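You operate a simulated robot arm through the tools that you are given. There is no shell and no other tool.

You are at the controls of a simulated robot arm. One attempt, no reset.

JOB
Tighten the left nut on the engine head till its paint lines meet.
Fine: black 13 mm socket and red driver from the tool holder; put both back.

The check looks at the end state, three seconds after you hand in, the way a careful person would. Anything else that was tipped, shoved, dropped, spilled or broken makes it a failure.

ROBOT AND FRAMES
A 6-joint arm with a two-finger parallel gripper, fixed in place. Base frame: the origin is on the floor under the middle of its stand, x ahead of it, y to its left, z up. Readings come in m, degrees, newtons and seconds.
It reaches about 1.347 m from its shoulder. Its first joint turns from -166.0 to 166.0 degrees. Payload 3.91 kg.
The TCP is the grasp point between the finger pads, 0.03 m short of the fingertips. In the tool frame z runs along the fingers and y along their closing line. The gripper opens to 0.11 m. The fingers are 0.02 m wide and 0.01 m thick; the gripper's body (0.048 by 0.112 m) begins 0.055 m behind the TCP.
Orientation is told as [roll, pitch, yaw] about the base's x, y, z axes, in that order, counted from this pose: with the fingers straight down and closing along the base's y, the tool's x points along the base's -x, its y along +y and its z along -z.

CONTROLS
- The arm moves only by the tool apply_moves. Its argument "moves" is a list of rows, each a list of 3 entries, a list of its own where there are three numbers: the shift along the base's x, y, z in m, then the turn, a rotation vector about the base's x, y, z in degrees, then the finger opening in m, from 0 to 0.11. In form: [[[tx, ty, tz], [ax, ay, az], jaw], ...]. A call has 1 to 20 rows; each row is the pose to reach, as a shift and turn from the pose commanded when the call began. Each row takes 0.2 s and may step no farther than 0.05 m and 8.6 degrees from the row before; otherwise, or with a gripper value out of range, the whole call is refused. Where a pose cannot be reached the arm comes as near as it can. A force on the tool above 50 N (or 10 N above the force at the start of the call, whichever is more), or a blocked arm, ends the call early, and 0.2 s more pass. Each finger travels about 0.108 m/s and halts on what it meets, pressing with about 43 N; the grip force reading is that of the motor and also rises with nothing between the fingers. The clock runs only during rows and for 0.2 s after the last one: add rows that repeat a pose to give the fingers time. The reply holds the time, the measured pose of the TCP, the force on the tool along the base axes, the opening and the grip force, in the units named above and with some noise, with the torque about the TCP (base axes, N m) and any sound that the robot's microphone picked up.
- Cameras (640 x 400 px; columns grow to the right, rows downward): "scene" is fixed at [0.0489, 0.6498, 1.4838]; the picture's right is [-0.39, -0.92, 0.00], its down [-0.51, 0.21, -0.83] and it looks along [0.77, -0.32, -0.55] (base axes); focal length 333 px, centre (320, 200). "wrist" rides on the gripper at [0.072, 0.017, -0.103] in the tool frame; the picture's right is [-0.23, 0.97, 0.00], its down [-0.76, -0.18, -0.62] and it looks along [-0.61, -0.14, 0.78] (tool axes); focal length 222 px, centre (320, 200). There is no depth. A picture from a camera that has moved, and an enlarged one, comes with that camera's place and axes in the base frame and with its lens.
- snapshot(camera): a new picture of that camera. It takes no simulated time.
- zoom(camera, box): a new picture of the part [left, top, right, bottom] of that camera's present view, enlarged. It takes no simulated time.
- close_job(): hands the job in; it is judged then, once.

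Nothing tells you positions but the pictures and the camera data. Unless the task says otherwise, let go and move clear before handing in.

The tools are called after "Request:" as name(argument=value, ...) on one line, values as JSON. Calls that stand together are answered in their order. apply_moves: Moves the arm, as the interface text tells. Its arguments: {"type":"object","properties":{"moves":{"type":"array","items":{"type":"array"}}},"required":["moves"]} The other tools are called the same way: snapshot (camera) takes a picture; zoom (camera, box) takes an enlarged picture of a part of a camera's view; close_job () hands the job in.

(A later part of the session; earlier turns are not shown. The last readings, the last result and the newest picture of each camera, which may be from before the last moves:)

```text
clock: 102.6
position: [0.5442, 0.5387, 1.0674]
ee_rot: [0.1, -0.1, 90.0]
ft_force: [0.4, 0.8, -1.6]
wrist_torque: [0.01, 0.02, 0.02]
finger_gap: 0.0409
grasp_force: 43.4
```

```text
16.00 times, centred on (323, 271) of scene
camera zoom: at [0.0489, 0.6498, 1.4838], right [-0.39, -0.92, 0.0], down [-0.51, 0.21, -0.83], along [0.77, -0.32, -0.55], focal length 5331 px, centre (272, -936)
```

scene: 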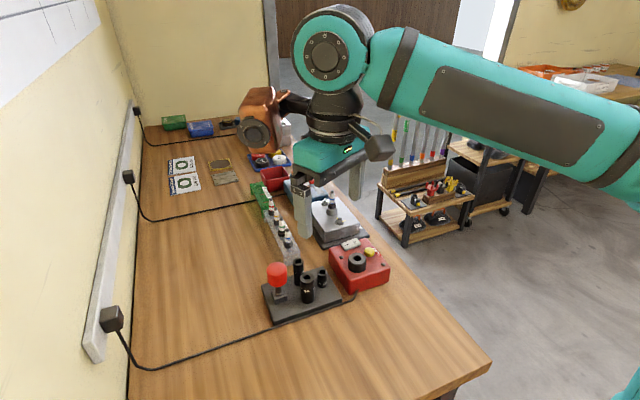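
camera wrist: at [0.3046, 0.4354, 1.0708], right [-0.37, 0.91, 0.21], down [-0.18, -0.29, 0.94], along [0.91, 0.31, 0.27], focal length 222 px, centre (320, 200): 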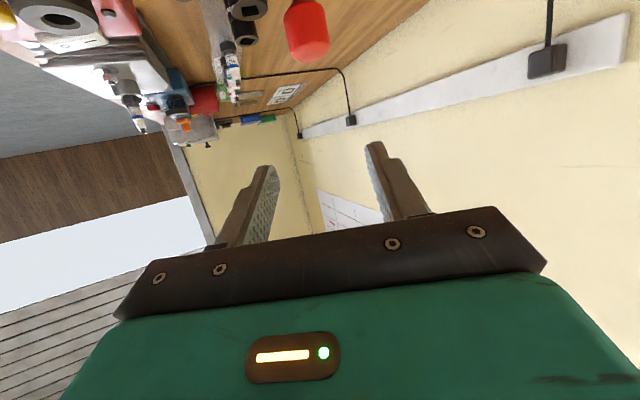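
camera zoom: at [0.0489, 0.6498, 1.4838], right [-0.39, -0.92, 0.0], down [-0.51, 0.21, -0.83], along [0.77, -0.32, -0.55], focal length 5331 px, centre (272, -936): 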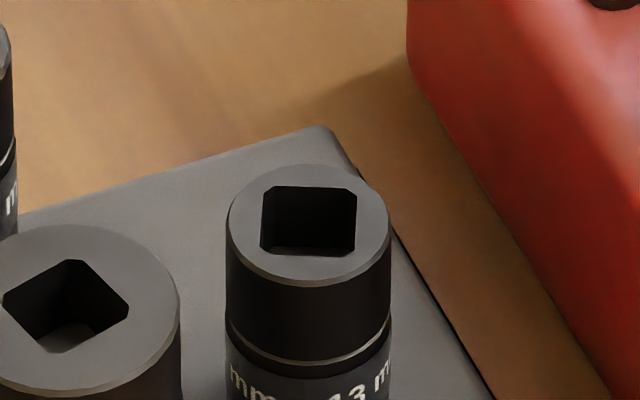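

The tip is at about -9° and the socket's square hole at about -24°, so I need about -15°. I'll carry the driver slowly over to the 13 mm socket, without rotating yet.

Request:
apply_moves(moves=[[[0, -0.001, 0], [0, 0, 0], 0.0], [[0, -0.004, 0], [0, 0, 0], 0.0], [[0, -0.009, 0], [0, 0, 0], 0.0], [[0, -0.015, 0], [0, 0, 0], 0.0], [[0, -0.022, 0], [0, 0, 0], 0.0], [[0, -0.029, 0], [0, 0, 0], 0.0], [[0, -0.036, 0], [0, 0, 0], 0.0], [[0, -0.043, 0], [0, 0, 0], 0.0], [[0, -0.05, 0], [0, 0, 0], 0.0], [[0, -0.057, 0], [0, 0, 0], 0.0], [[0, -0.064, 0], [0, 0, 0], 0.0], [[0, -0.071, 0], [0, 0, 0], 0.0], [[0, -0.078, 0], [0, 0, 0], 0.0], [[0, -0.085, 0], [0, 0, 0], 0.0], [[0, -0.092, 0], [0, 0, 0], 0.0], [[0, -0.097, 0], [0, 0, 0], 0.0], [[0, -0.101, 0], [0, 0, 0], 0.0], [[0, -0.103, 0], [0, 0, 0], 0.0], [[0, -0.103, 0], [0, 0, 0], 0.0]])

Request:
zoom(camera="scene", box=[290, 225, 350, 290])

Request:
zoom(camera="wrist", box=[240, 110, 400, 240])

```text
clock: 106.6
position: [0.5451, 0.4355, 1.0679]
ee_rot: [0.1, 0.1, 90.0]
ft_force: [1.1, 0.2, -2.3]
wrist_torque: [0.01, -0.04, 0.01]
finger_gap: 0.0412
grasp_force: 43.2
```

```text
6.15 times, centred on (320, 258) of scene
camera zoom: at [0.0489, 0.6498, 1.4838], right [-0.39, -0.92, 0.0], down [-0.51, 0.21, -0.83], along [0.77, -0.32, -0.55], focal length 2050 px, centre (320, -154)
```

zoom: 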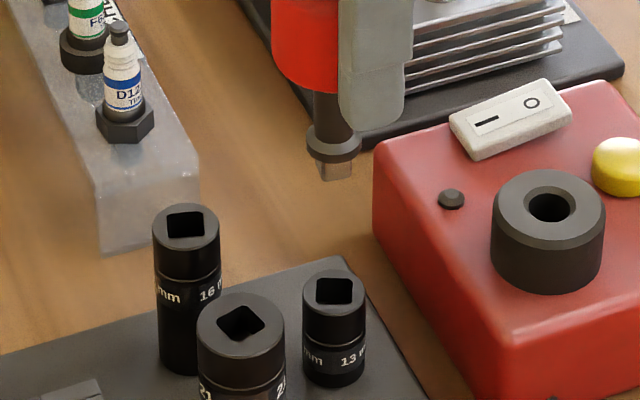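

```text
3.08 times, centred on (320, 175) of wrist
camera zoom: at [0.5272, 0.3634, 1.1712], right [-0.97, 0.23, 0.0], down [0.18, 0.76, 0.62], along [0.14, 0.61, -0.78], focal length 684 px, centre (320, 277)
```

zoom: 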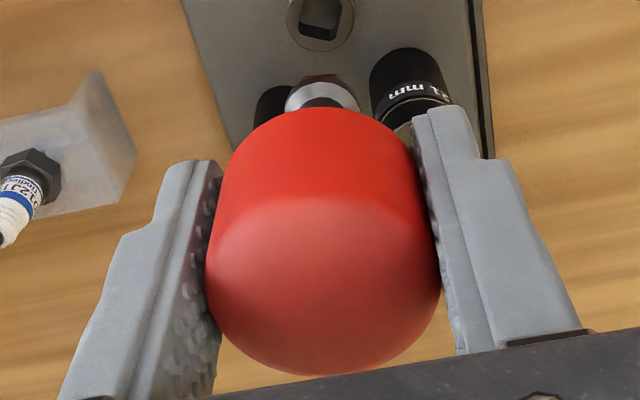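

Holding well at the new position. I'll rotate -15° slowly and lower until the tip is about 1 cm above the socket.

Request:
apply_moves(moves=[[[0, 0, 0], [0, 0, -1.5], 0.0], [[0, 0, 0], [0, 0, -4], 0.0], [[0, 0, 0], [0, 0, -7], 0.0], [[0, 0, 0], [0, 0, -10], 0.0], [[0, 0, 0], [0, 0, -13], 0.0], [[0, 0, 0], [0, 0, -15], 0.0], [[0, 0, -0.003], [0, 0, -15], 0.0], [[0, 0, -0.008], [0, 0, -15], 0.0], [[0, 0, -0.014], [0, 0, -15], 0.0], [[0, 0, -0.02], [0, 0, -15], 0.0], [[0, 0, -0.026], [0, 0, -15], 0.0], [[0, 0, -0.032], [0, 0, -15], 0.0], [[0, 0, -0.038], [0, 0, -15], 0.0], [[0, 0, -0.043], [0, 0, -15], 0.0], [[0, 0, -0.046], [0, 0, -15], 0.0], [[0, 0, -0.046], [0, 0, -15], 0.0]])

Request:
zoom(camera="scene", box=[308, 250, 340, 282])

Request:
zoom(camera="wrist", box=[260, 70, 380, 170])

```text
clock: 110.0
position: [0.546, 0.4352, 1.0211]
ee_rot: [0.2, 0.1, 75.1]
ft_force: [0.6, -0.1, -1.8]
wrist_torque: [-0.04, -0.03, 0.01]
finger_gap: 0.0409
grasp_force: 42.5
```

```text
12.50 times, centred on (324, 266) of scene
camera zoom: at [0.0489, 0.6498, 1.4838], right [-0.39, -0.92, 0.0], down [-0.51, 0.21, -0.83], along [0.77, -0.32, -0.55], focal length 4165 px, centre (270, -625)
```

zoom: 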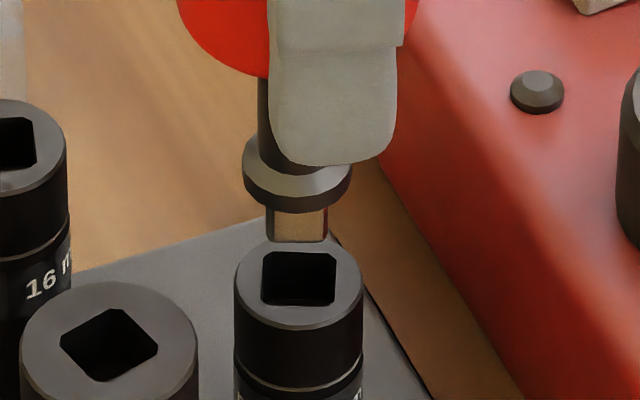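

```text
4.00 times, centred on (320, 120) of wrist
camera zoom: at [0.5093, 0.3699, 1.1252], right [-0.88, 0.47, 0.0], down [0.37, 0.69, 0.62], along [0.29, 0.55, -0.78], focal length 888 px, centre (320, 520)
```

zoom: 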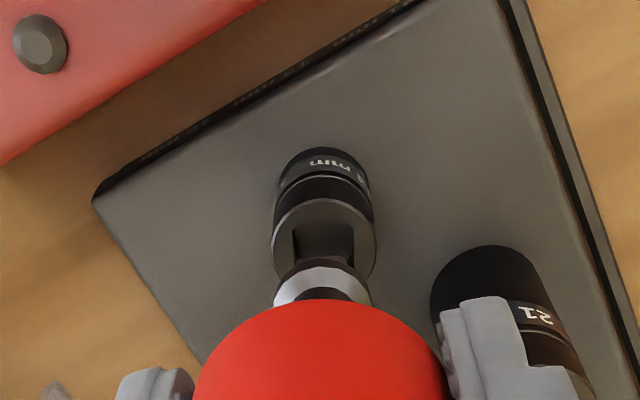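

The tip is aligned with the socket hole, within about 0.6 mm and parallel to its edges. I'll lower in small steps while watching the force.

Request:
apply_moves(moves=[[[-0.0005, -0.0005, -0.002], [0, 0, 0], 0.0], [[-0.0005, -0.0005, -0.005], [0, 0, 0], 0.0], [[-0.0005, -0.0005, -0.008], [0, 0, 0], 0.0], [[-0.0005, -0.0005, -0.0105], [0, 0, 0], 0.0], [[-0.0005, -0.0005, -0.0115], [0, 0, 0], 0.0], [[-0.0005, -0.0005, -0.0115], [0, 0, 0], 0.0]])

Request:
zoom(camera="scene", box=[312, 258, 336, 280])

Request:
zoom(camera="wrist", box=[280, 80, 370, 150])

```text
clock: 111.4
position: [0.5458, 0.4345, 1.0101]
ee_rot: [0.1, 0.0, 74.9]
ft_force: [0.1, 0.2, -1.4]
wrist_torque: [0.02, 0.02, 0.01]
finger_gap: 0.0409
grasp_force: 42.7
```

```text
16.00 times, centred on (324, 269) of scene
camera zoom: at [0.0489, 0.6498, 1.4838], right [-0.39, -0.92, 0.0], down [-0.51, 0.21, -0.83], along [0.77, -0.32, -0.55], focal length 5331 px, centre (256, -904)
```

zoom: 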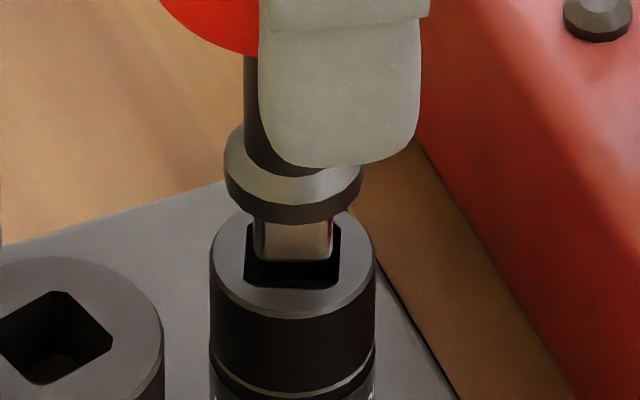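

```text
5.71 times, centred on (325, 115) of wrist
camera zoom: at [0.5095, 0.3692, 1.114], right [-0.88, 0.47, 0.0], down [0.37, 0.69, 0.62], along [0.29, 0.55, -0.78], focal length 1269 px, centre (291, 686)
```

zoom: 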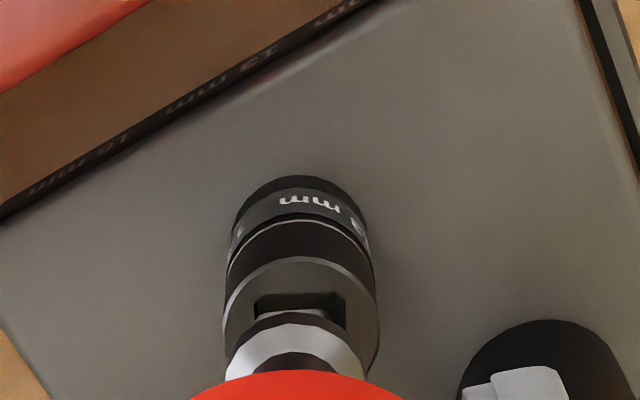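

Request:
apply_moves(moves=[[[-0.0008, 0.0005, 0], [0, 0, 0], 0.0], [[-0.0008, 0.0005, -0.001], [0, 0, 0], 0.0], [[-0.0008, 0.0005, -0.002], [0, 0, 0], 0.0], [[-0.0008, 0.0005, -0.003], [0, 0, 0], 0.0], [[-0.0008, 0.0005, -0.004], [0, 0, 0], 0.0], [[-0.0008, 0.0005, -0.004], [0, 0, 0], 0.0]])

Request:
zoom(camera="scene", box=[312, 258, 336, 280])

Request:
zoom(camera="wrist", box=[280, 80, 370, 150])

```text
clock: 112.8
position: [0.5439, 0.4357, 1.0054]
ee_rot: [0.1, 0.0, 75.1]
ft_force: [0.0, -0.3, -1.7]
wrist_torque: [-0.02, 0.02, 0.02]
finger_gap: 0.041
grasp_force: 42.8
```

```text
16.00 times, centred on (324, 269) of scene
camera zoom: at [0.0489, 0.6498, 1.4838], right [-0.39, -0.92, 0.0], down [-0.51, 0.21, -0.83], along [0.77, -0.32, -0.55], focal length 5331 px, centre (256, -904)
```

zoom: 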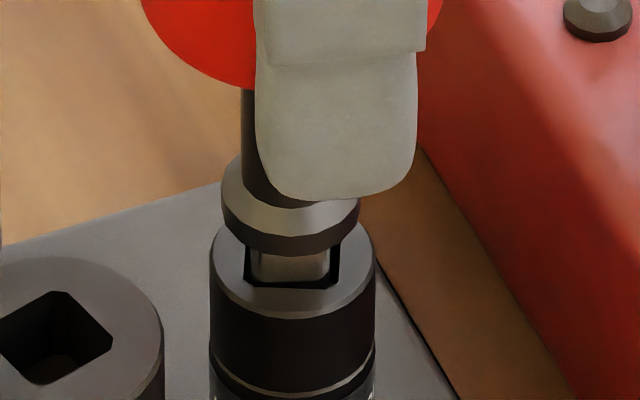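

```text
5.71 times, centred on (325, 115) of wrist
camera zoom: at [0.5084, 0.3701, 1.1094], right [-0.88, 0.47, 0.0], down [0.37, 0.69, 0.62], along [0.29, 0.55, -0.78], focal length 1269 px, centre (291, 686)
```

zoom: 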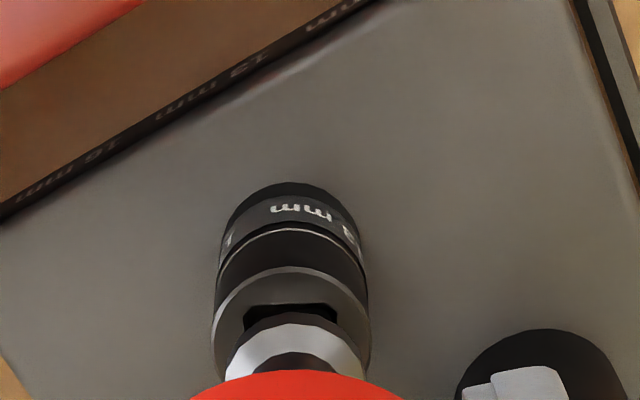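

The tip is at the mouth of the hole, centred, with no contact force. I'll keep lowering 1 mm at a time.

Request:
apply_moves(moves=[[[0.0003, -0.0001, -0.001], [0, 0, 0], 0.0], [[0.0003, -0.0001, -0.002], [0, 0, 0], 0.0], [[0.0003, -0.0001, -0.003], [0, 0, 0], 0.0], [[0.0003, -0.0001, -0.004], [0, 0, 0], 0.0], [[0.0003, -0.0001, -0.004], [0, 0, 0], 0.0]])

Request:
zoom(camera="scene", box=[312, 258, 336, 280])

```text
clock: 114.0
position: [0.5455, 0.4356, 1.0013]
ee_rot: [0.2, 0.0, 75.1]
ft_force: [-0.1, -0.3, -1.9]
wrist_torque: [-0.03, 0.0, -0.01]
finger_gap: 0.0412
grasp_force: 42.9
```

```text
16.00 times, centred on (324, 269) of scene
camera zoom: at [0.0489, 0.6498, 1.4838], right [-0.39, -0.92, 0.0], down [-0.51, 0.21, -0.83], along [0.77, -0.32, -0.55], focal length 5331 px, centre (256, -904)
```

zoom: 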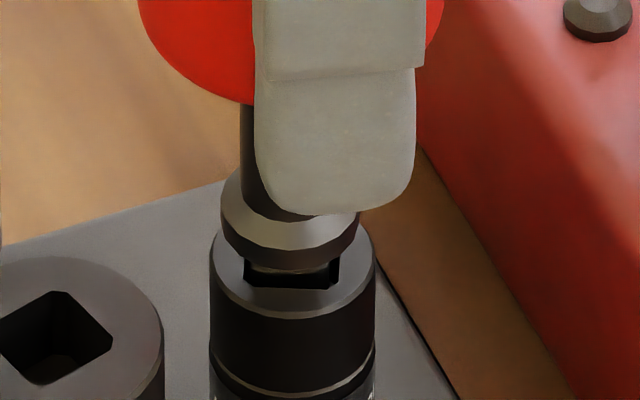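

It's sliding in freely. I'll continue until the flange seats.

Request:
apply_moves(moves=[[[0, 0, -0.001], [0, 0, 0], 0.0], [[0, 0, -0.002], [0, 0, 0], 0.0], [[0, 0, -0.003], [0, 0, 0], 0.0], [[0, 0, -0.004], [0, 0, 0], 0.0], [[0, 0, -0.004], [0, 0, 0], 0.0]])

Request:
zoom(camera="scene", box=[312, 258, 336, 280])

```text
clock: 115.2
position: [0.5441, 0.4357, 0.9967]
ee_rot: [0.0, -0.1, 75.0]
ft_force: [0.4, 0.1, -2.4]
wrist_torque: [0.0, 0.01, 0.03]
finger_gap: 0.041
grasp_force: 43.5
```

```text
16.00 times, centred on (324, 269) of scene
camera zoom: at [0.0489, 0.6498, 1.4838], right [-0.39, -0.92, 0.0], down [-0.51, 0.21, -0.83], along [0.77, -0.32, -0.55], focal length 5331 px, centre (256, -904)
```

zoom: 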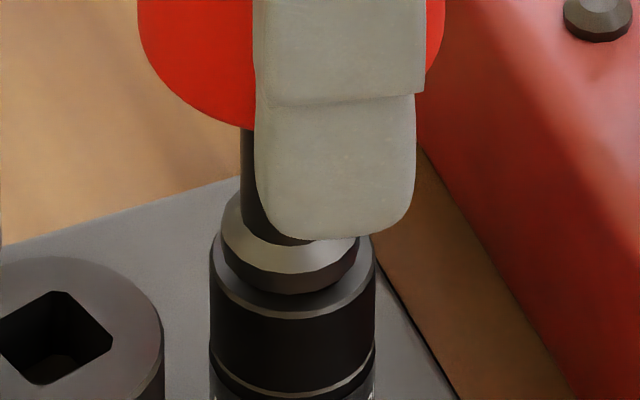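

Request:
apply_moves(moves=[[[0, 0, -0.0007], [0, 0, 0], 0.0], [[0, 0, -0.0014], [0, 0, 0], 0.0], [[0, 0, -0.002], [0, 0, 0], 0.0], [[0, 0, -0.002], [0, 0, 0], 0.0]])

Request:
zoom(camera="scene", box=[312, 258, 336, 280])

```text
clock: 116.2
position: [0.5448, 0.4354, 0.9948]
ee_rot: [0.1, 0.0, 75.0]
ft_force: [0.7, -0.1, -1.2]
wrist_torque: [0.01, 0.0, -0.04]
finger_gap: 0.0409
grasp_force: 43.3
```

```text
16.00 times, centred on (324, 269) of scene
camera zoom: at [0.0489, 0.6498, 1.4838], right [-0.39, -0.92, 0.0], down [-0.51, 0.21, -0.83], along [0.77, -0.32, -0.55], focal length 5331 px, centre (256, -904)
```

zoom: 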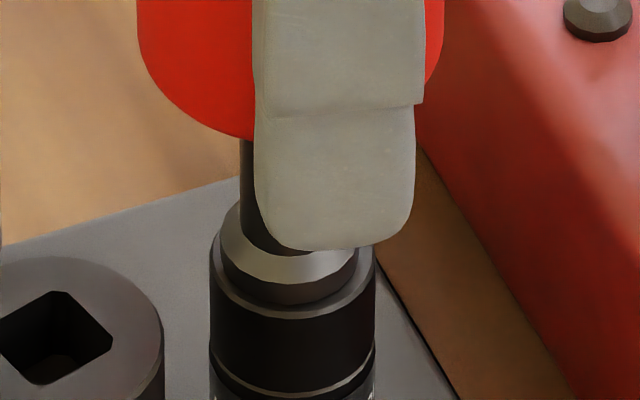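

Request:
apply_moves(moves=[[[0, 0, -0.0005], [0, 0, 0], 0.0], [[0, 0, -0.001], [0, 0, 0], 0.0], [[0, 0, -0.001], [0, 0, 0], 0.0]])

```text
clock: 117.0
position: [0.5437, 0.4353, 0.9943]
ee_rot: [0.0, -0.1, 75.0]
ft_force: [4.6, 5.5, 17.1]
wrist_torque: [0.47, -0.34, -0.02]
finger_gap: 0.0404
grasp_force: 42.8
```

The flange is seated on the socket with 17 N. I'll press very slightly more to make sure it engages, then lift gently and see whether the socket comes along.

Request:
apply_moves(moves=[[[0, 0, -0.0005], [0, 0, 0], 0.0], [[0, 0, -0.0005], [0, 0, 0], 0.0], [[0, 0, 0.0], [0, 0, 0], 0.0], [[0, 0, 0.001], [0, 0, 0], 0.0], [[0, 0, 0.003], [0, 0, 0], 0.0], [[0, 0, 0.006], [0, 0, 0], 0.0], [[0, 0, 0.006], [0, 0, 0], 0.0]])

Request:
zoom(camera="scene", box=[308, 254, 340, 290])

```text
clock: 118.6
position: [0.5445, 0.436, 0.9994]
ee_rot: [0.0, 0.0, 75.0]
ft_force: [-0.3, 0.4, -0.1]
wrist_torque: [0.0, -0.03, -0.02]
finger_gap: 0.0408
grasp_force: 43.0
```

```text
11.11 times, centred on (324, 272) of scene
camera zoom: at [0.0489, 0.6498, 1.4838], right [-0.39, -0.92, 0.0], down [-0.51, 0.21, -0.83], along [0.77, -0.32, -0.55], focal length 3702 px, centre (276, -600)
```

zoom: 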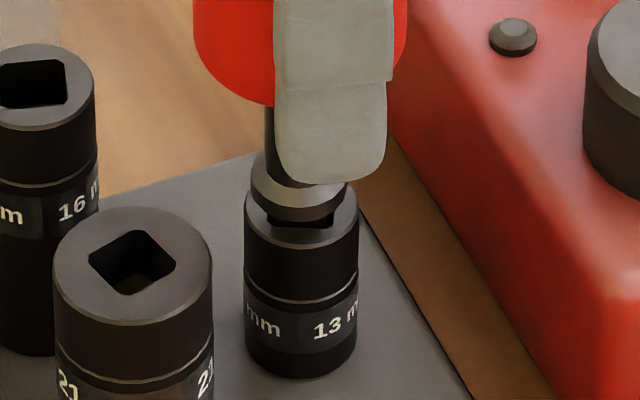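

The socket stayed behind, so it needs a firmer push to snap on. I'll push down again, up to about 45 N, and listen for a click.

Request:
apply_moves(moves=[[[0, 0, -0.003], [0, 0, 0], 0.0], [[0, 0, -0.005], [0, 0, 0], 0.0], [[0, 0, -0.006], [0, 0, 0], 0.0], [[0, 0, -0.0065], [0, 0, 0], 0.0], [[0, 0, -0.007], [0, 0, 0], 0.0], [[0, 0, -0.0075], [0, 0, 0], 0.0], [[0, 0, -0.0075], [0, 0, 0], 0.0]])

Request:
zoom(camera="scene", box=[308, 254, 340, 290])

```text
clock: 120.2
position: [0.5434, 0.4354, 0.9958]
ee_rot: [-0.1, -0.2, 75.0]
ft_force: [2.5, 1.4, 35.9]
wrist_torque: [0.2, -0.1, 0.03]
finger_gap: 0.0406
grasp_force: 42.8
```

```text
11.11 times, centred on (324, 272) of scene
camera zoom: at [0.0489, 0.6498, 1.4838], right [-0.39, -0.92, 0.0], down [-0.51, 0.21, -0.83], along [0.77, -0.32, -0.55], focal length 3702 px, centre (276, -600)
```

zoom: 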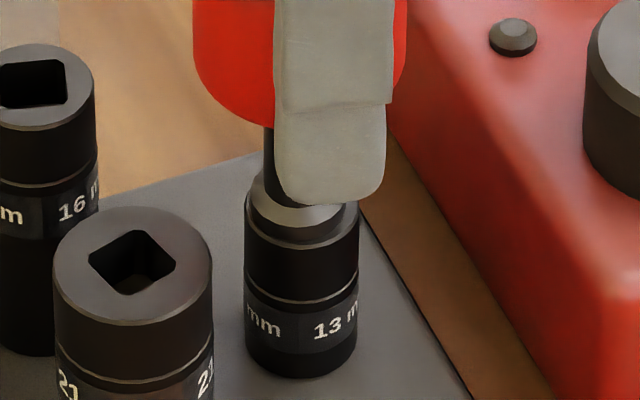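

Request:
apply_moves(moves=[[[0, 0, 0.002], [0, 0, 0], 0.0], [[0, 0, 0.004], [0, 0, 0], 0.0], [[0, 0, 0.006], [0, 0, 0], 0.0], [[0, 0, 0.006], [0, 0, 0], 0.0]])

Request:
zoom(camera="scene", box=[308, 254, 340, 290])

```text
clock: 121.2
position: [0.5441, 0.4344, 0.9991]
ee_rot: [0.1, 0.1, 75.1]
ft_force: [0.0, 0.5, -2.2]
wrist_torque: [-0.01, 0.01, 0.01]
finger_gap: 0.0407
grasp_force: 42.6
```

```text
11.11 times, centred on (324, 272) of scene
camera zoom: at [0.0489, 0.6498, 1.4838], right [-0.39, -0.92, 0.0], down [-0.51, 0.21, -0.83], along [0.77, -0.32, -0.55], focal length 3702 px, centre (276, -600)
```

zoom: 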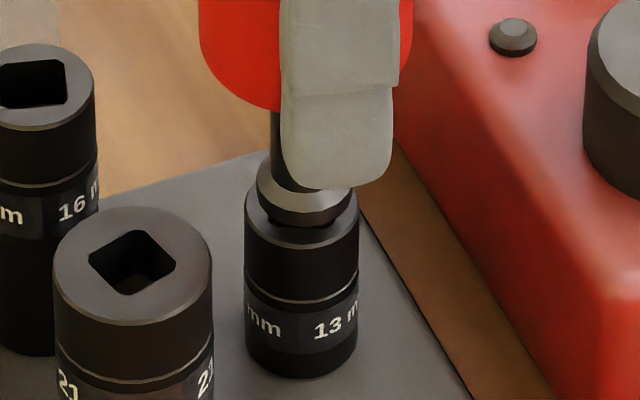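

Still no snap at 36 N. I'll try once more, a bit firmer but under the 50 N limit.

Request:
apply_moves(moves=[[[0, 0, -0.003], [0, 0, 0], 0.0], [[0, 0, -0.005], [0, 0, 0], 0.0], [[0, 0, -0.006], [0, 0, 0], 0.0], [[0, 0, -0.0064], [0, 0, 0], 0.0], [[0, 0, -0.0068], [0, 0, 0], 0.0], [[0, 0, -0.0071], [0, 0, 0], 0.0], [[0, 0, -0.0071], [0, 0, 0], 0.0]])

Request:
zoom(camera="wrist", box=[240, 80, 400, 240])

```text
clock: 122.9
position: [0.5439, 0.4354, 0.995]
ee_rot: [-0.1, -0.1, 75.0]
ft_force: [-6.0, -4.0, 12.2]
wrist_torque: [-0.29, 0.42, 0.01]
finger_gap: 0.0409
grasp_force: 43.1
stopped in row 7: the force on the tool passed its limit at 52 N (the readings are from after the stop); the commanded pose is now the measured one
```

```text
2.50 times, centred on (320, 160) of wrist
camera zoom: at [0.5078, 0.3691, 1.0993], right [-0.88, 0.47, 0.0], down [0.37, 0.69, 0.63], along [0.3, 0.55, -0.78], focal length 555 px, centre (320, 300)
```

zoom: 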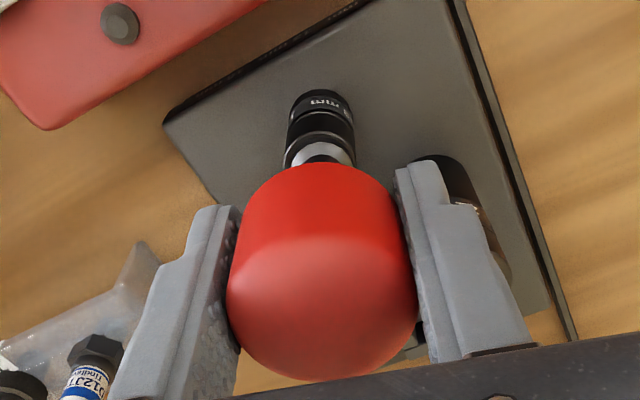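

Request:
apply_moves(moves=[[[0, 0, 0.002], [0, 0, 0], 0.0], [[0, 0, 0.004], [0, 0, 0], 0.0], [[0, 0, 0.006], [0, 0, 0], 0.0], [[0, 0, 0.006], [0, 0, 0], 0.0]])

Request:
zoom(camera="scene", box=[308, 254, 340, 290])

```text
clock: 123.9
position: [0.5445, 0.4349, 1.0017]
ee_rot: [-0.1, 0.0, 75.0]
ft_force: [-0.3, -0.3, -2.1]
wrist_torque: [-0.04, 0.01, -0.02]
finger_gap: 0.0405
grasp_force: 42.5
```

```text
11.11 times, centred on (324, 272) of scene
camera zoom: at [0.0489, 0.6498, 1.4838], right [-0.39, -0.92, 0.0], down [-0.51, 0.21, -0.83], along [0.77, -0.32, -0.55], focal length 3702 px, centre (276, -600)
```

zoom: 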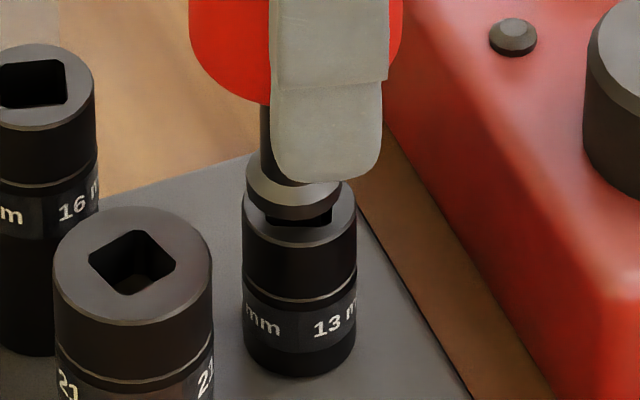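

The socket doesn't latch onto the driver, so I'll change the plan. I'll put the driver back, place the socket on the nut with the fingers, and use the driver on top only if needed. First I'll lift clear slowly.

Request:
apply_moves(moves=[[[0, 0, 0.003], [0, 0, 0], 0.0], [[0, 0, 0.007], [0, 0, 0], 0.0], [[0, 0, 0.012], [0, 0, 0], 0.0], [[0, 0, 0.018], [0, 0, 0], 0.0], [[0, 0, 0.024], [0, 0, 0], 0.0], [[0, 0, 0.03], [0, 0, 0], 0.0], [[0, 0, 0.036], [0, 0, 0], 0.0], [[0, 0, 0.042], [0, 0, 0], 0.0], [[0, 0, 0.048], [0, 0, 0], 0.0], [[0, 0, 0.054], [0, 0, 0], 0.0], [[0, 0, 0.06], [0, 0, 0], 0.0], [[0, 0, 0.064], [0, 0, 0], 0.0], [[0, 0, 0.066], [0, 0, 0], 0.0], [[0, 0, 0.066], [0, 0, 0], 0.0]])

Request:
zoom(camera="scene", box=[296, 230, 344, 290])

```text
clock: 126.9
position: [0.544, 0.4341, 1.0668]
ee_rot: [-0.2, -0.2, 75.0]
ft_force: [0.4, -0.6, -1.4]
wrist_torque: [-0.02, 0.01, 0.01]
finger_gap: 0.0406
grasp_force: 42.9
```

```text
6.67 times, centred on (320, 260) of scene
camera zoom: at [0.0489, 0.6498, 1.4838], right [-0.39, -0.92, 0.0], down [-0.51, 0.21, -0.83], along [0.77, -0.32, -0.55], focal length 2221 px, centre (320, -200)
```

zoom: 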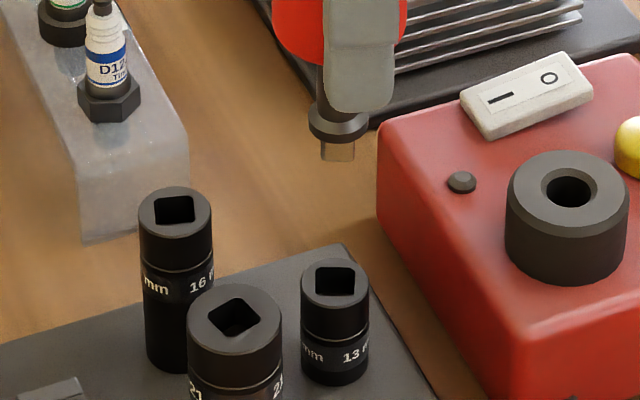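

Request:
apply_moves(moves=[[[0, 0.001, 0], [0, 0, 0], 0.0], [[0, 0.004, 0], [0, 0, 0], 0.0], [[0, 0.009, 0], [0, 0, 0], 0.0], [[0, 0.015, 0], [0, 0, 0], 0.0], [[0, 0.022, 0], [0, 0, 0], 0.0], [[0, 0.029, 0], [0, 0, 0], 0.0], [[0, 0.036, 0], [0, 0, 0], 0.0], [[0, 0.043, 0], [0, 0, 0], 0.0], [[0, 0.05, 0], [0, 0, 0], 0.0], [[0, 0.057, 0], [0, 0, 0], 0.0], [[0, 0.064, 0], [0, 0, 0], 0.0], [[0, 0.071, 0], [0, 0, 0], 0.0], [[0, 0.078, 0], [0, 0, 0], 0.0], [[0, 0.085, 0], [0, 0, 0], 0.0], [[0, 0.092, 0], [0, 0, 0], 0.0], [[0, 0.098, 0], [0, 0, 0], 0.0], [[0, 0.102, 0], [0, 0, 0], 0.0], [[0, 0.104, 0], [0, 0, 0], 0.0], [[0, 0.104, 0], [0, 0, 0], 0.0]])

Request:
apply_moves(moves=[[[0, 0, 0], [0, 0, 1.5], 0.0], [[0, 0, 0], [0, 0, 4], 0.0], [[0, 0, 0], [0, 0, 7], 0.0], [[0, 0, 0], [0, 0, 10], 0.0], [[0, 0, 0], [0, 0, 13], 0.0], [[0, 0, 0], [0, 0, 16], 0.0], [[0, 0, 0], [0, 0, 19], 0.0], [[0, 0, 0], [0, 0, 22], 0.0], [[0, 0, 0], [0, 0, 24], 0.0], [[0, 0, -0.005], [0, 0, 24], 0.0], [[0, 0, -0.012], [0, 0, 24], 0.0], [[0, 0, -0.02], [0, 0, 24], 0.0], [[0, 0, -0.028], [0, 0, 24], 0.0], [[0, 0, -0.036], [0, 0, 24], 0.0], [[0, 0, -0.044], [0, 0, 24], 0.0], [[0, 0, -0.052], [0, 0, 24], 0.0], [[0, 0, -0.058], [0, 0, 24], 0.0], [[0, 0, -0.062], [0, 0, 24], 0.0], [[0, 0, -0.062], [0, 0, 24], 0.0]])

Request:
zoom(camera="scene", box=[264, 264, 300, 306])

Request:
zoom(camera="wrist", box=[260, 70, 380, 170])

```text
clock: 130.9
position: [0.5452, 0.5393, 1.0674]
ee_rot: [-0.1, -0.2, 74.9]
ft_force: [0.4, 0.1, -1.7]
wrist_torque: [0.03, -0.05, 0.0]
finger_gap: 0.0411
grasp_force: 42.8
```

```text
clock: 134.9
position: [0.5448, 0.5398, 1.0046]
ee_rot: [0.1, -0.2, 99.0]
ft_force: [0.0, 0.8, -1.1]
wrist_torque: [-0.01, 0.0, -0.03]
finger_gap: 0.041
grasp_force: 42.8
```

```text
9.52 times, centred on (282, 285) of scene
camera zoom: at [0.0489, 0.6498, 1.4838], right [-0.39, -0.92, 0.0], down [-0.51, 0.21, -0.83], along [0.77, -0.32, -0.55], focal length 3173 px, centre (682, -610)
```

zoom: 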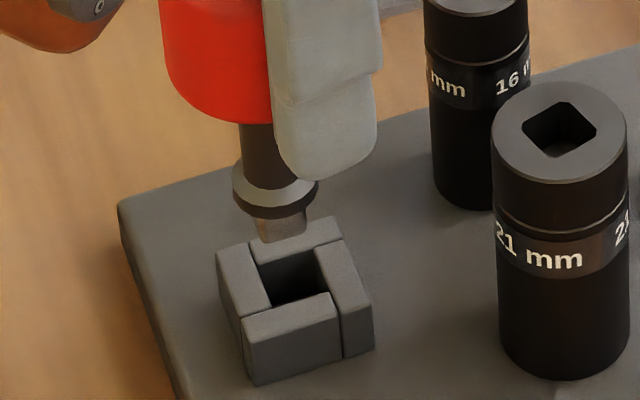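

```text
4.00 times, centred on (320, 120) of wrist
camera zoom: at [0.5386, 0.4654, 1.1076], right [-1.0, 0.07, 0.0], down [0.06, 0.78, 0.63], along [0.05, 0.62, -0.78], focal length 888 px, centre (320, 520)
```

zoom: 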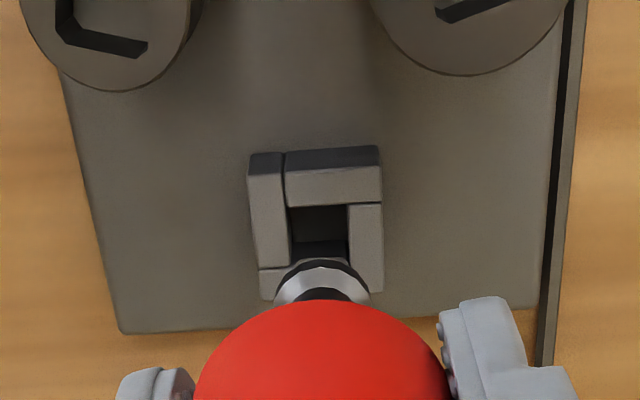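

Request:
zoom(camera="scene", box=[270, 280, 290, 302])

```text
16.00 times, centred on (280, 291) of scene
camera zoom: at [0.0489, 0.6498, 1.4838], right [-0.39, -0.92, 0.0], down [-0.51, 0.21, -0.83], along [0.77, -0.32, -0.55], focal length 5331 px, centre (960, -1256)
```

zoom: 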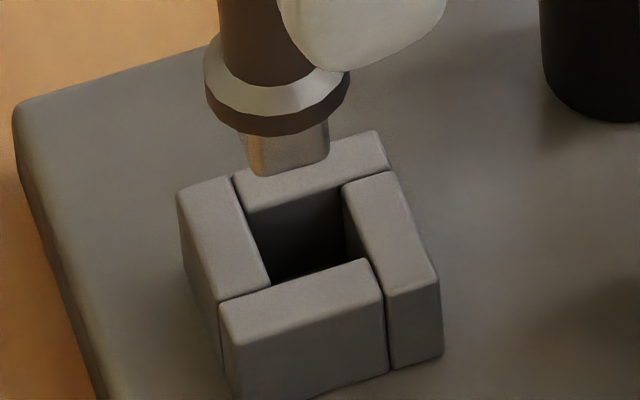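

The views suggest shifting about (+1, -1.5) mm. I'll do that and lower to just above the block.

Request:
apply_moves(moves=[[[0.0005, -0.0008, 0], [0, 0, 0], 0.0], [[0.001, -0.0015, -0.003], [0, 0, 0], 0.0], [[0.001, -0.0015, -0.008], [0, 0, 0], 0.0], [[0.001, -0.0015, -0.013], [0, 0, 0], 0.0], [[0.001, -0.0015, -0.016], [0, 0, 0], 0.0], [[0.001, -0.0015, -0.016], [0, 0, 0], 0.0]])

Request:
zoom(camera="scene", box=[270, 280, 290, 302])

Request:
zoom(camera="wrist", box=[260, 70, 380, 170])

```text
clock: 136.3
position: [0.5463, 0.5381, 0.9871]
ee_rot: [0.1, -0.2, 98.9]
ft_force: [-0.4, -0.1, -1.2]
wrist_torque: [-0.02, -0.01, 0.0]
finger_gap: 0.0409
grasp_force: 42.8
```

```text
16.00 times, centred on (280, 291) of scene
camera zoom: at [0.0489, 0.6498, 1.4838], right [-0.39, -0.92, 0.0], down [-0.51, 0.21, -0.83], along [0.77, -0.32, -0.55], focal length 5331 px, centre (960, -1256)
```

zoom: 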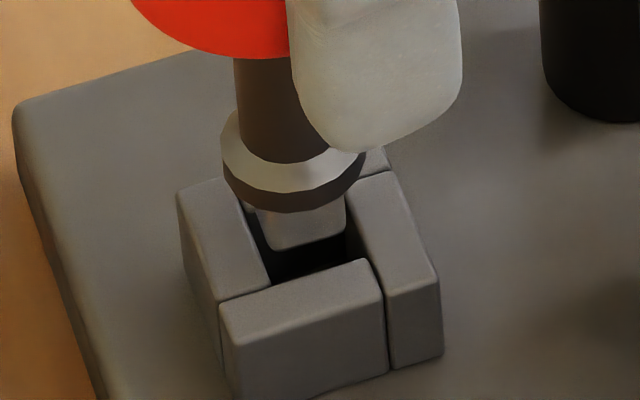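

```text
4.00 times, centred on (320, 120) of wrist
camera zoom: at [0.5397, 0.464, 1.0911], right [-1.0, 0.07, 0.0], down [0.06, 0.78, 0.63], along [0.05, 0.62, -0.78], focal length 888 px, centre (320, 520)
```

zoom: 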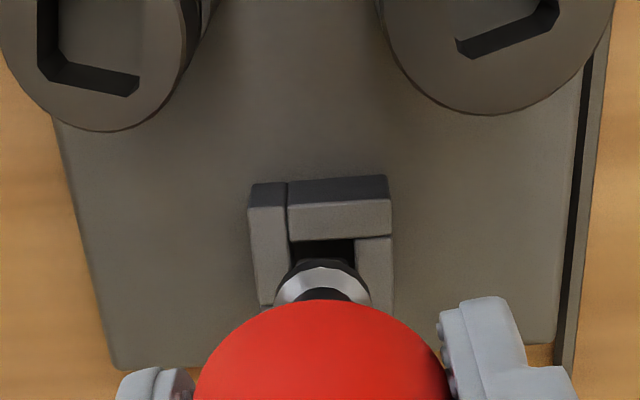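

The tip is centred over the hole in both views. I'll lower in 1 mm rows.

Request:
apply_moves(moves=[[[0, 0, -0.001], [0, 0, 0], 0.0], [[0, 0, -0.002], [0, 0, 0], 0.0], [[0, 0, -0.003], [0, 0, 0], 0.0], [[0, 0, -0.004], [0, 0, 0], 0.0], [[0, 0, -0.005], [0, 0, 0], 0.0], [[0, 0, -0.006], [0, 0, 0], 0.0], [[0, 0, -0.007], [0, 0, 0], 0.0], [[0, 0, -0.008], [0, 0, 0], 0.0], [[0, 0, -0.009], [0, 0, 0], 0.0], [[0, 0, -0.009], [0, 0, 0], 0.0]])

Request:
zoom(camera="scene", box=[268, 270, 294, 302])

```text
clock: 138.5
position: [0.547, 0.5391, 0.9796]
ee_rot: [-0.2, -0.2, 99.0]
ft_force: [-0.5, -0.4, -2.7]
wrist_torque: [-0.02, 0.01, 0.02]
finger_gap: 0.0409
grasp_force: 43.3
```

```text
12.50 times, centred on (281, 286) of scene
camera zoom: at [0.0489, 0.6498, 1.4838], right [-0.39, -0.92, 0.0], down [-0.51, 0.21, -0.83], along [0.77, -0.32, -0.55], focal length 4165 px, centre (808, -875)
```

zoom: 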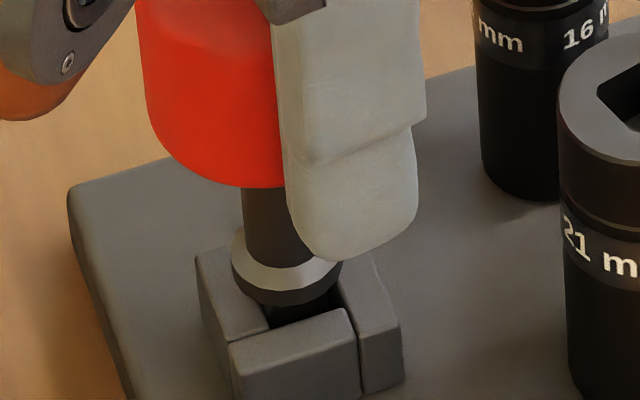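

Request:
apply_moves(moves=[[[0, 0, -0.001], [0, 0, 0], 0.0], [[0, 0, -0.002], [0, 0, 0], 0.0], [[0, 0, -0.003], [0, 0, 0], 0.0], [[0, 0, -0.004], [0, 0, 0], 0.0], [[0, 0, -0.005], [0, 0, 0], 0.0], [[0, 0, -0.005], [0, 0, 0], 0.0]])

Request:
zoom(camera="scene", box=[268, 270, 294, 302])

```text
clock: 139.9
position: [0.5445, 0.5393, 0.9745]
ee_rot: [0.0, -0.3, 98.9]
ft_force: [-0.3, 0.2, -0.8]
wrist_torque: [0.02, -0.01, 0.02]
finger_gap: 0.0408
grasp_force: 43.2
```

```text
12.50 times, centred on (281, 286) of scene
camera zoom: at [0.0489, 0.6498, 1.4838], right [-0.39, -0.92, 0.0], down [-0.51, 0.21, -0.83], along [0.77, -0.32, -0.55], focal length 4165 px, centre (808, -875)
```

zoom: 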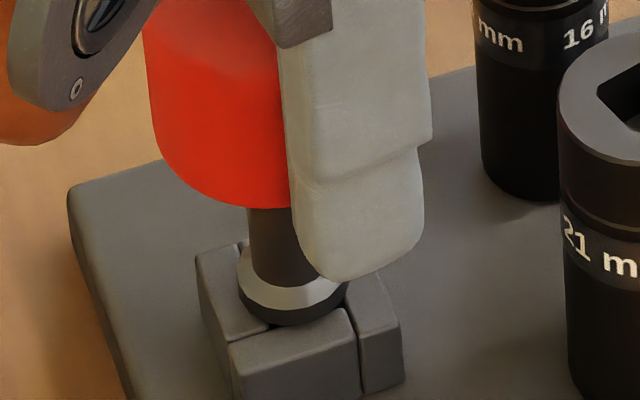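

The flange is almost down. I'll take the last mm or so until it touches, then release.

Request:
apply_moves(moves=[[[0, 0, -0.0007], [0, 0, 0], 0.0], [[0, 0, -0.0014], [0, 0, 0], 0.0], [[0, 0, -0.002], [0, 0, 0], 0.0], [[0, 0, -0.002], [0, 0, 0], 0.0]])

```text
clock: 140.9
position: [0.5456, 0.5375, 0.9728]
ee_rot: [-0.1, -0.2, 98.9]
ft_force: [2.1, -0.2, 5.5]
wrist_torque: [-0.07, -0.14, 0.01]
finger_gap: 0.0409
grasp_force: 42.9
```

Request:
apply_moves(moves=[[[0, 0, 0], [0, 0, 0], 0.038], [[0, 0, 0], [0, 0, 0], 0.043], [[0, 0, 0], [0, 0, 0], 0.05], [[0, 0, 0], [0, 0, 0], 0.06], [[0, 0, 0], [0, 0, 0], 0.075], [[0, 0, 0], [0, 0, 0], 0.08], [[0, 0, 0.01], [0, 0, 0], 0.08], [[0, 0, 0.03], [0, 0, 0], 0.08], [[0, 0, 0.06], [0, 0, 0], 0.08], [[0, 0, 0.09], [0, 0, 0], 0.08], [[0, 0, 0.12], [0, 0, 0], 0.08]])

Request:
zoom(camera="scene", box=[250, 235, 350, 315])

Request:
snapshot(camera="wrist")

```text
clock: 143.3
position: [0.5474, 0.5362, 1.0944]
ee_rot: [0.0, -0.3, 99.0]
ft_force: [0.7, -0.9, -0.8]
wrist_torque: [0.02, 0.01, 0.03]
finger_gap: 0.0799
grasp_force: 0.2
```

```text
5.00 times, centred on (300, 275) of scene
camera zoom: at [0.0489, 0.6498, 1.4838], right [-0.39, -0.92, 0.0], down [-0.51, 0.21, -0.83], along [0.77, -0.32, -0.55], focal length 1666 px, centre (420, -175)
```

zoom: 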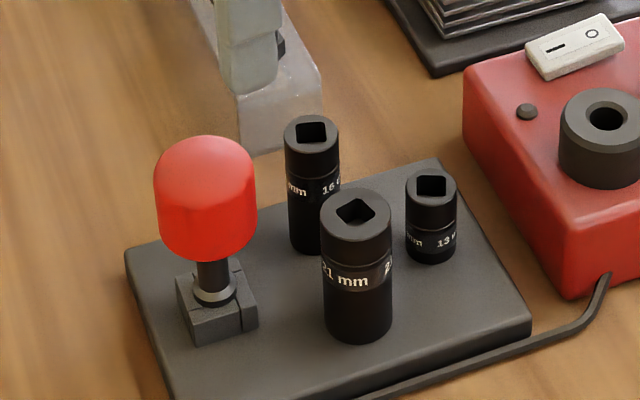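

```text
taken
camera wrist: at [0.5409, 0.4619, 1.1981], right [-1.0, 0.07, 0.0], down [0.06, 0.78, 0.63], along [0.05, 0.62, -0.78], focal length 222 px, centre (320, 200)
```

wrist: 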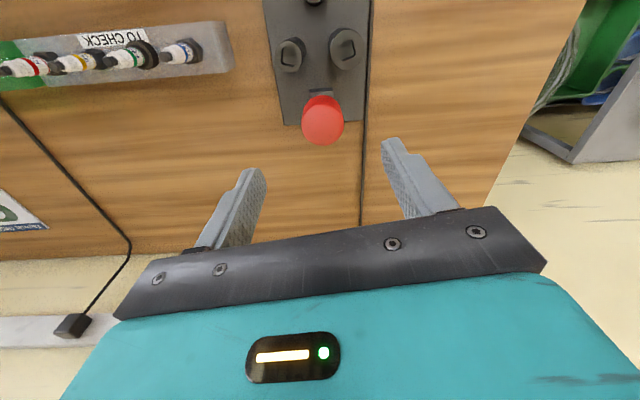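

The driver is safely back in its block. Next I'll move above the 13 mm socket, at yaw 90 with the fingers closing along x, to pick it up directly.

Request:
apply_moves(moves=[[[0, -0.02, 0.0], [0, 0, -2], 0.08], [[-0.001, -0.045, 0.0], [0, 0, -5], 0.08], [[-0.002, -0.07, 0.0], [0, 0, -9], 0.08], [[-0.003, -0.09, -0.005], [0, 0, -9], 0.08], [[-0.003, -0.1, -0.02], [0, 0, -9], 0.08], [[-0.003, -0.1, -0.035], [0, 0, -9], 0.08], [[-0.003, -0.1, -0.045], [0, 0, -9], 0.08], [[-0.003, -0.1, -0.045], [0, 0, -9], 0.08]])

Request:
zoom(camera="wrist", box=[240, 60, 400, 180])

Request:
zoom(camera="scene", box=[270, 210, 370, 300])

```text
clock: 145.1
position: [0.5453, 0.4378, 1.0494]
ee_rot: [-0.1, -0.2, 90.0]
ft_force: [0.8, 0.2, 0.3]
wrist_torque: [0.01, 0.0, -0.01]
finger_gap: 0.0798
grasp_force: 0.1
```

```text
3.33 times, centred on (320, 120) of wrist
camera zoom: at [0.5276, 0.3656, 1.1521], right [-0.97, 0.23, 0.0], down [0.18, 0.76, 0.63], along [0.14, 0.61, -0.78], focal length 740 px, centre (320, 467)
```

zoom: 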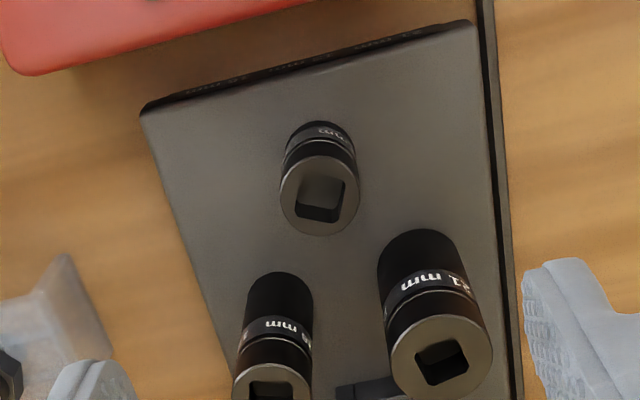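

```text
4.44 times, centred on (320, 255) of scene
camera zoom: at [0.0489, 0.6498, 1.4838], right [-0.39, -0.92, 0.0], down [-0.51, 0.21, -0.83], along [0.77, -0.32, -0.55], focal length 1481 px, centre (320, -44)
```

zoom: 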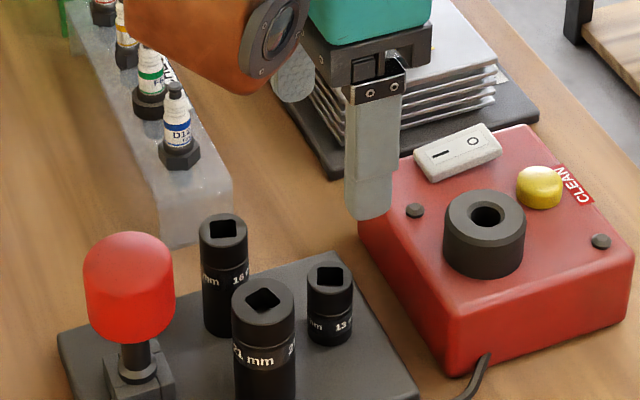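

The socket is on the tool axis in x and about 2 mm to -y. Turning to yaw 120° keeps the orange housing away from the driver and sockets, so I'll do that, narrow the jaws a little, and descend.

Request:
apply_moves(moves=[[[0, -0.002, 0], [0, 0, 7.5], 0.07], [[0, -0.002, 0], [0, 0, 15], 0.06], [[0, -0.002, 0], [0, 0, 22.5], 0.06], [[0, -0.002, 0], [0, 0, 30], 0.06], [[0, -0.002, -0.02], [0, 0, 30], 0.06], [[0, -0.002, -0.04], [0, 0, 30], 0.06], [[0, -0.002, -0.06], [0, 0, 30], 0.06], [[0, -0.002, -0.07], [0, 0, 30], 0.06], [[0, -0.002, -0.07], [0, 0, 30], 0.06]])

Request:
zoom(camera="wrist", box=[230, 60, 410, 210])

Request:
zoom(camera="scene", box=[240, 200, 380, 310])

```text
clock: 147.1
position: [0.5417, 0.4374, 0.9775]
ee_rot: [-0.1, -0.2, 120.0]
ft_force: [0.0, 0.7, 0.5]
wrist_torque: [0.01, 0.0, -0.07]
finger_gap: 0.0601
grasp_force: 0.1
```

```text
2.67 times, centred on (320, 135) of wrist
camera zoom: at [0.5625, 0.3654, 1.0816], right [-0.96, -0.29, 0.0], down [-0.23, 0.75, 0.63], along [-0.18, 0.6, -0.78], focal length 592 px, centre (320, 373)
```

zoom: 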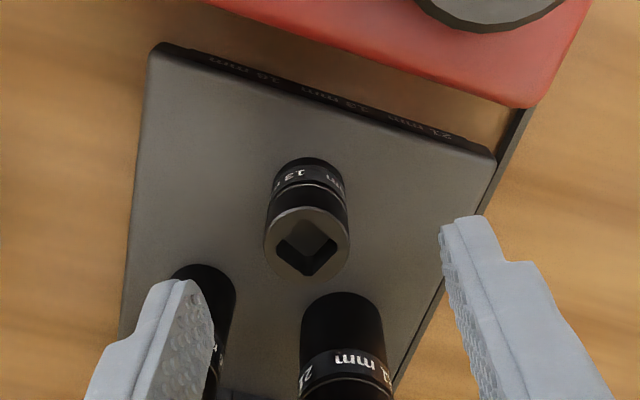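

```text
3.64 times, centred on (310, 255) of scene
camera zoom: at [0.0489, 0.6498, 1.4838], right [-0.39, -0.92, 0.0], down [-0.51, 0.21, -0.83], along [0.77, -0.32, -0.55], focal length 1212 px, centre (356, 0)
```

zoom: 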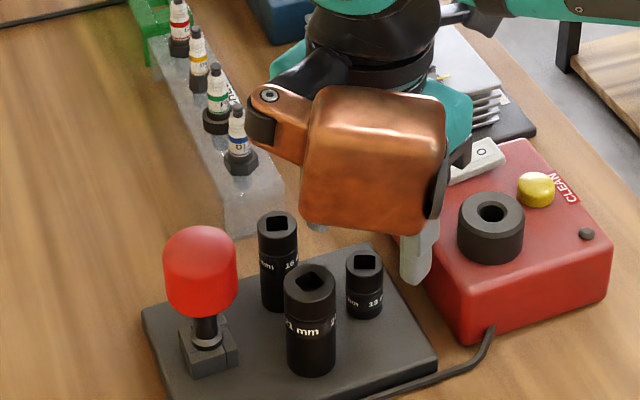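

The socket is about 4 mm to +x of the tool axis. I'll correct that and lower to the gripping height.

Request:
apply_moves(moves=[[[0.002, -0.0004, 0], [0, 0, 0], 0.06], [[0.0037, -0.0008, -0.008], [0, 0, 0], 0.06], [[0.0037, -0.0008, -0.018], [0, 0, 0], 0.06], [[0.0037, -0.0008, -0.028], [0, 0, 0], 0.06], [[0.0037, -0.0008, -0.035], [0, 0, 0], 0.06], [[0.0037, -0.0008, -0.035], [0, 0, 0], 0.06]])

Request:
zoom(camera="wrist", box=[230, 90, 410, 240])

Request:
zoom(camera="scene", box=[240, 220, 360, 310])

```text
clock: 148.5
position: [0.5464, 0.4352, 0.9416]
ee_rot: [-0.1, -0.2, 120.0]
ft_force: [-0.7, -0.5, 1.7]
wrist_torque: [-0.01, 0.0, 0.0]
finger_gap: 0.0598
grasp_force: 0.0
```

```text
2.67 times, centred on (320, 165) of wrist
camera zoom: at [0.5668, 0.3637, 1.0457], right [-0.96, -0.29, 0.0], down [-0.23, 0.75, 0.63], along [-0.18, 0.6, -0.78], focal length 592 px, centre (320, 293)
```

zoom: 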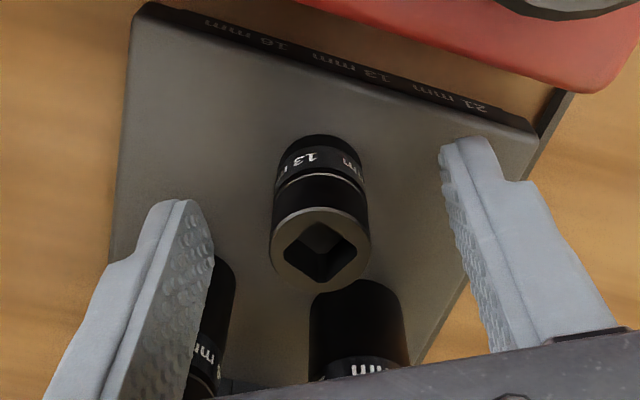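

```text
4.44 times, centred on (300, 265) of scene
camera zoom: at [0.0489, 0.6498, 1.4838], right [-0.39, -0.92, 0.0], down [-0.51, 0.21, -0.83], along [0.77, -0.32, -0.55], focal length 1481 px, centre (409, -89)
```

zoom: 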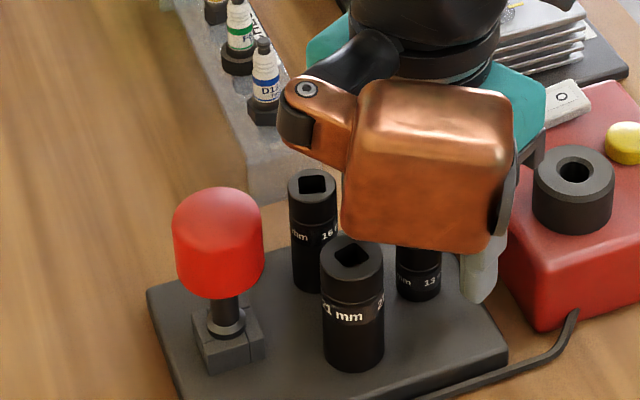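

The socket is centred between the fingers. I'll close gently.

Request:
apply_moves(moves=[[[0, 0, 0], [0, 0, 0], 0.05], [[0, 0, 0], [0, 0, 0], 0.04], [[0, 0, 0], [0, 0, 0], 0.03], [[0, 0, 0], [0, 0, 0], 0.025], [[0, 0, 0], [0, 0, 0], 0.02], [[0, 0, 0], [0, 0, 0], 0.01], [[0, 0, 0], [0, 0, 0], 0.0]])

Request:
zoom(camera="wrist", box=[230, 90, 410, 240])

```text
clock: 150.1
position: [0.5455, 0.4342, 0.9426]
ee_rot: [-0.1, -0.2, 119.9]
ft_force: [1.3, -0.5, 0.9]
wrist_torque: [0.01, 0.01, 0.04]
finger_gap: 0.0228
grasp_force: 43.0
```

```text
2.67 times, centred on (320, 165) of wrist
camera zoom: at [0.5669, 0.3637, 1.0458], right [-0.96, -0.29, 0.0], down [-0.23, 0.75, 0.63], along [-0.18, 0.6, -0.78], focal length 592 px, centre (320, 293)
```

zoom: 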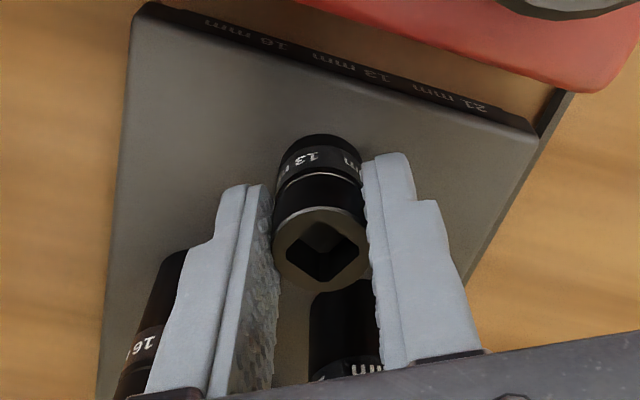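

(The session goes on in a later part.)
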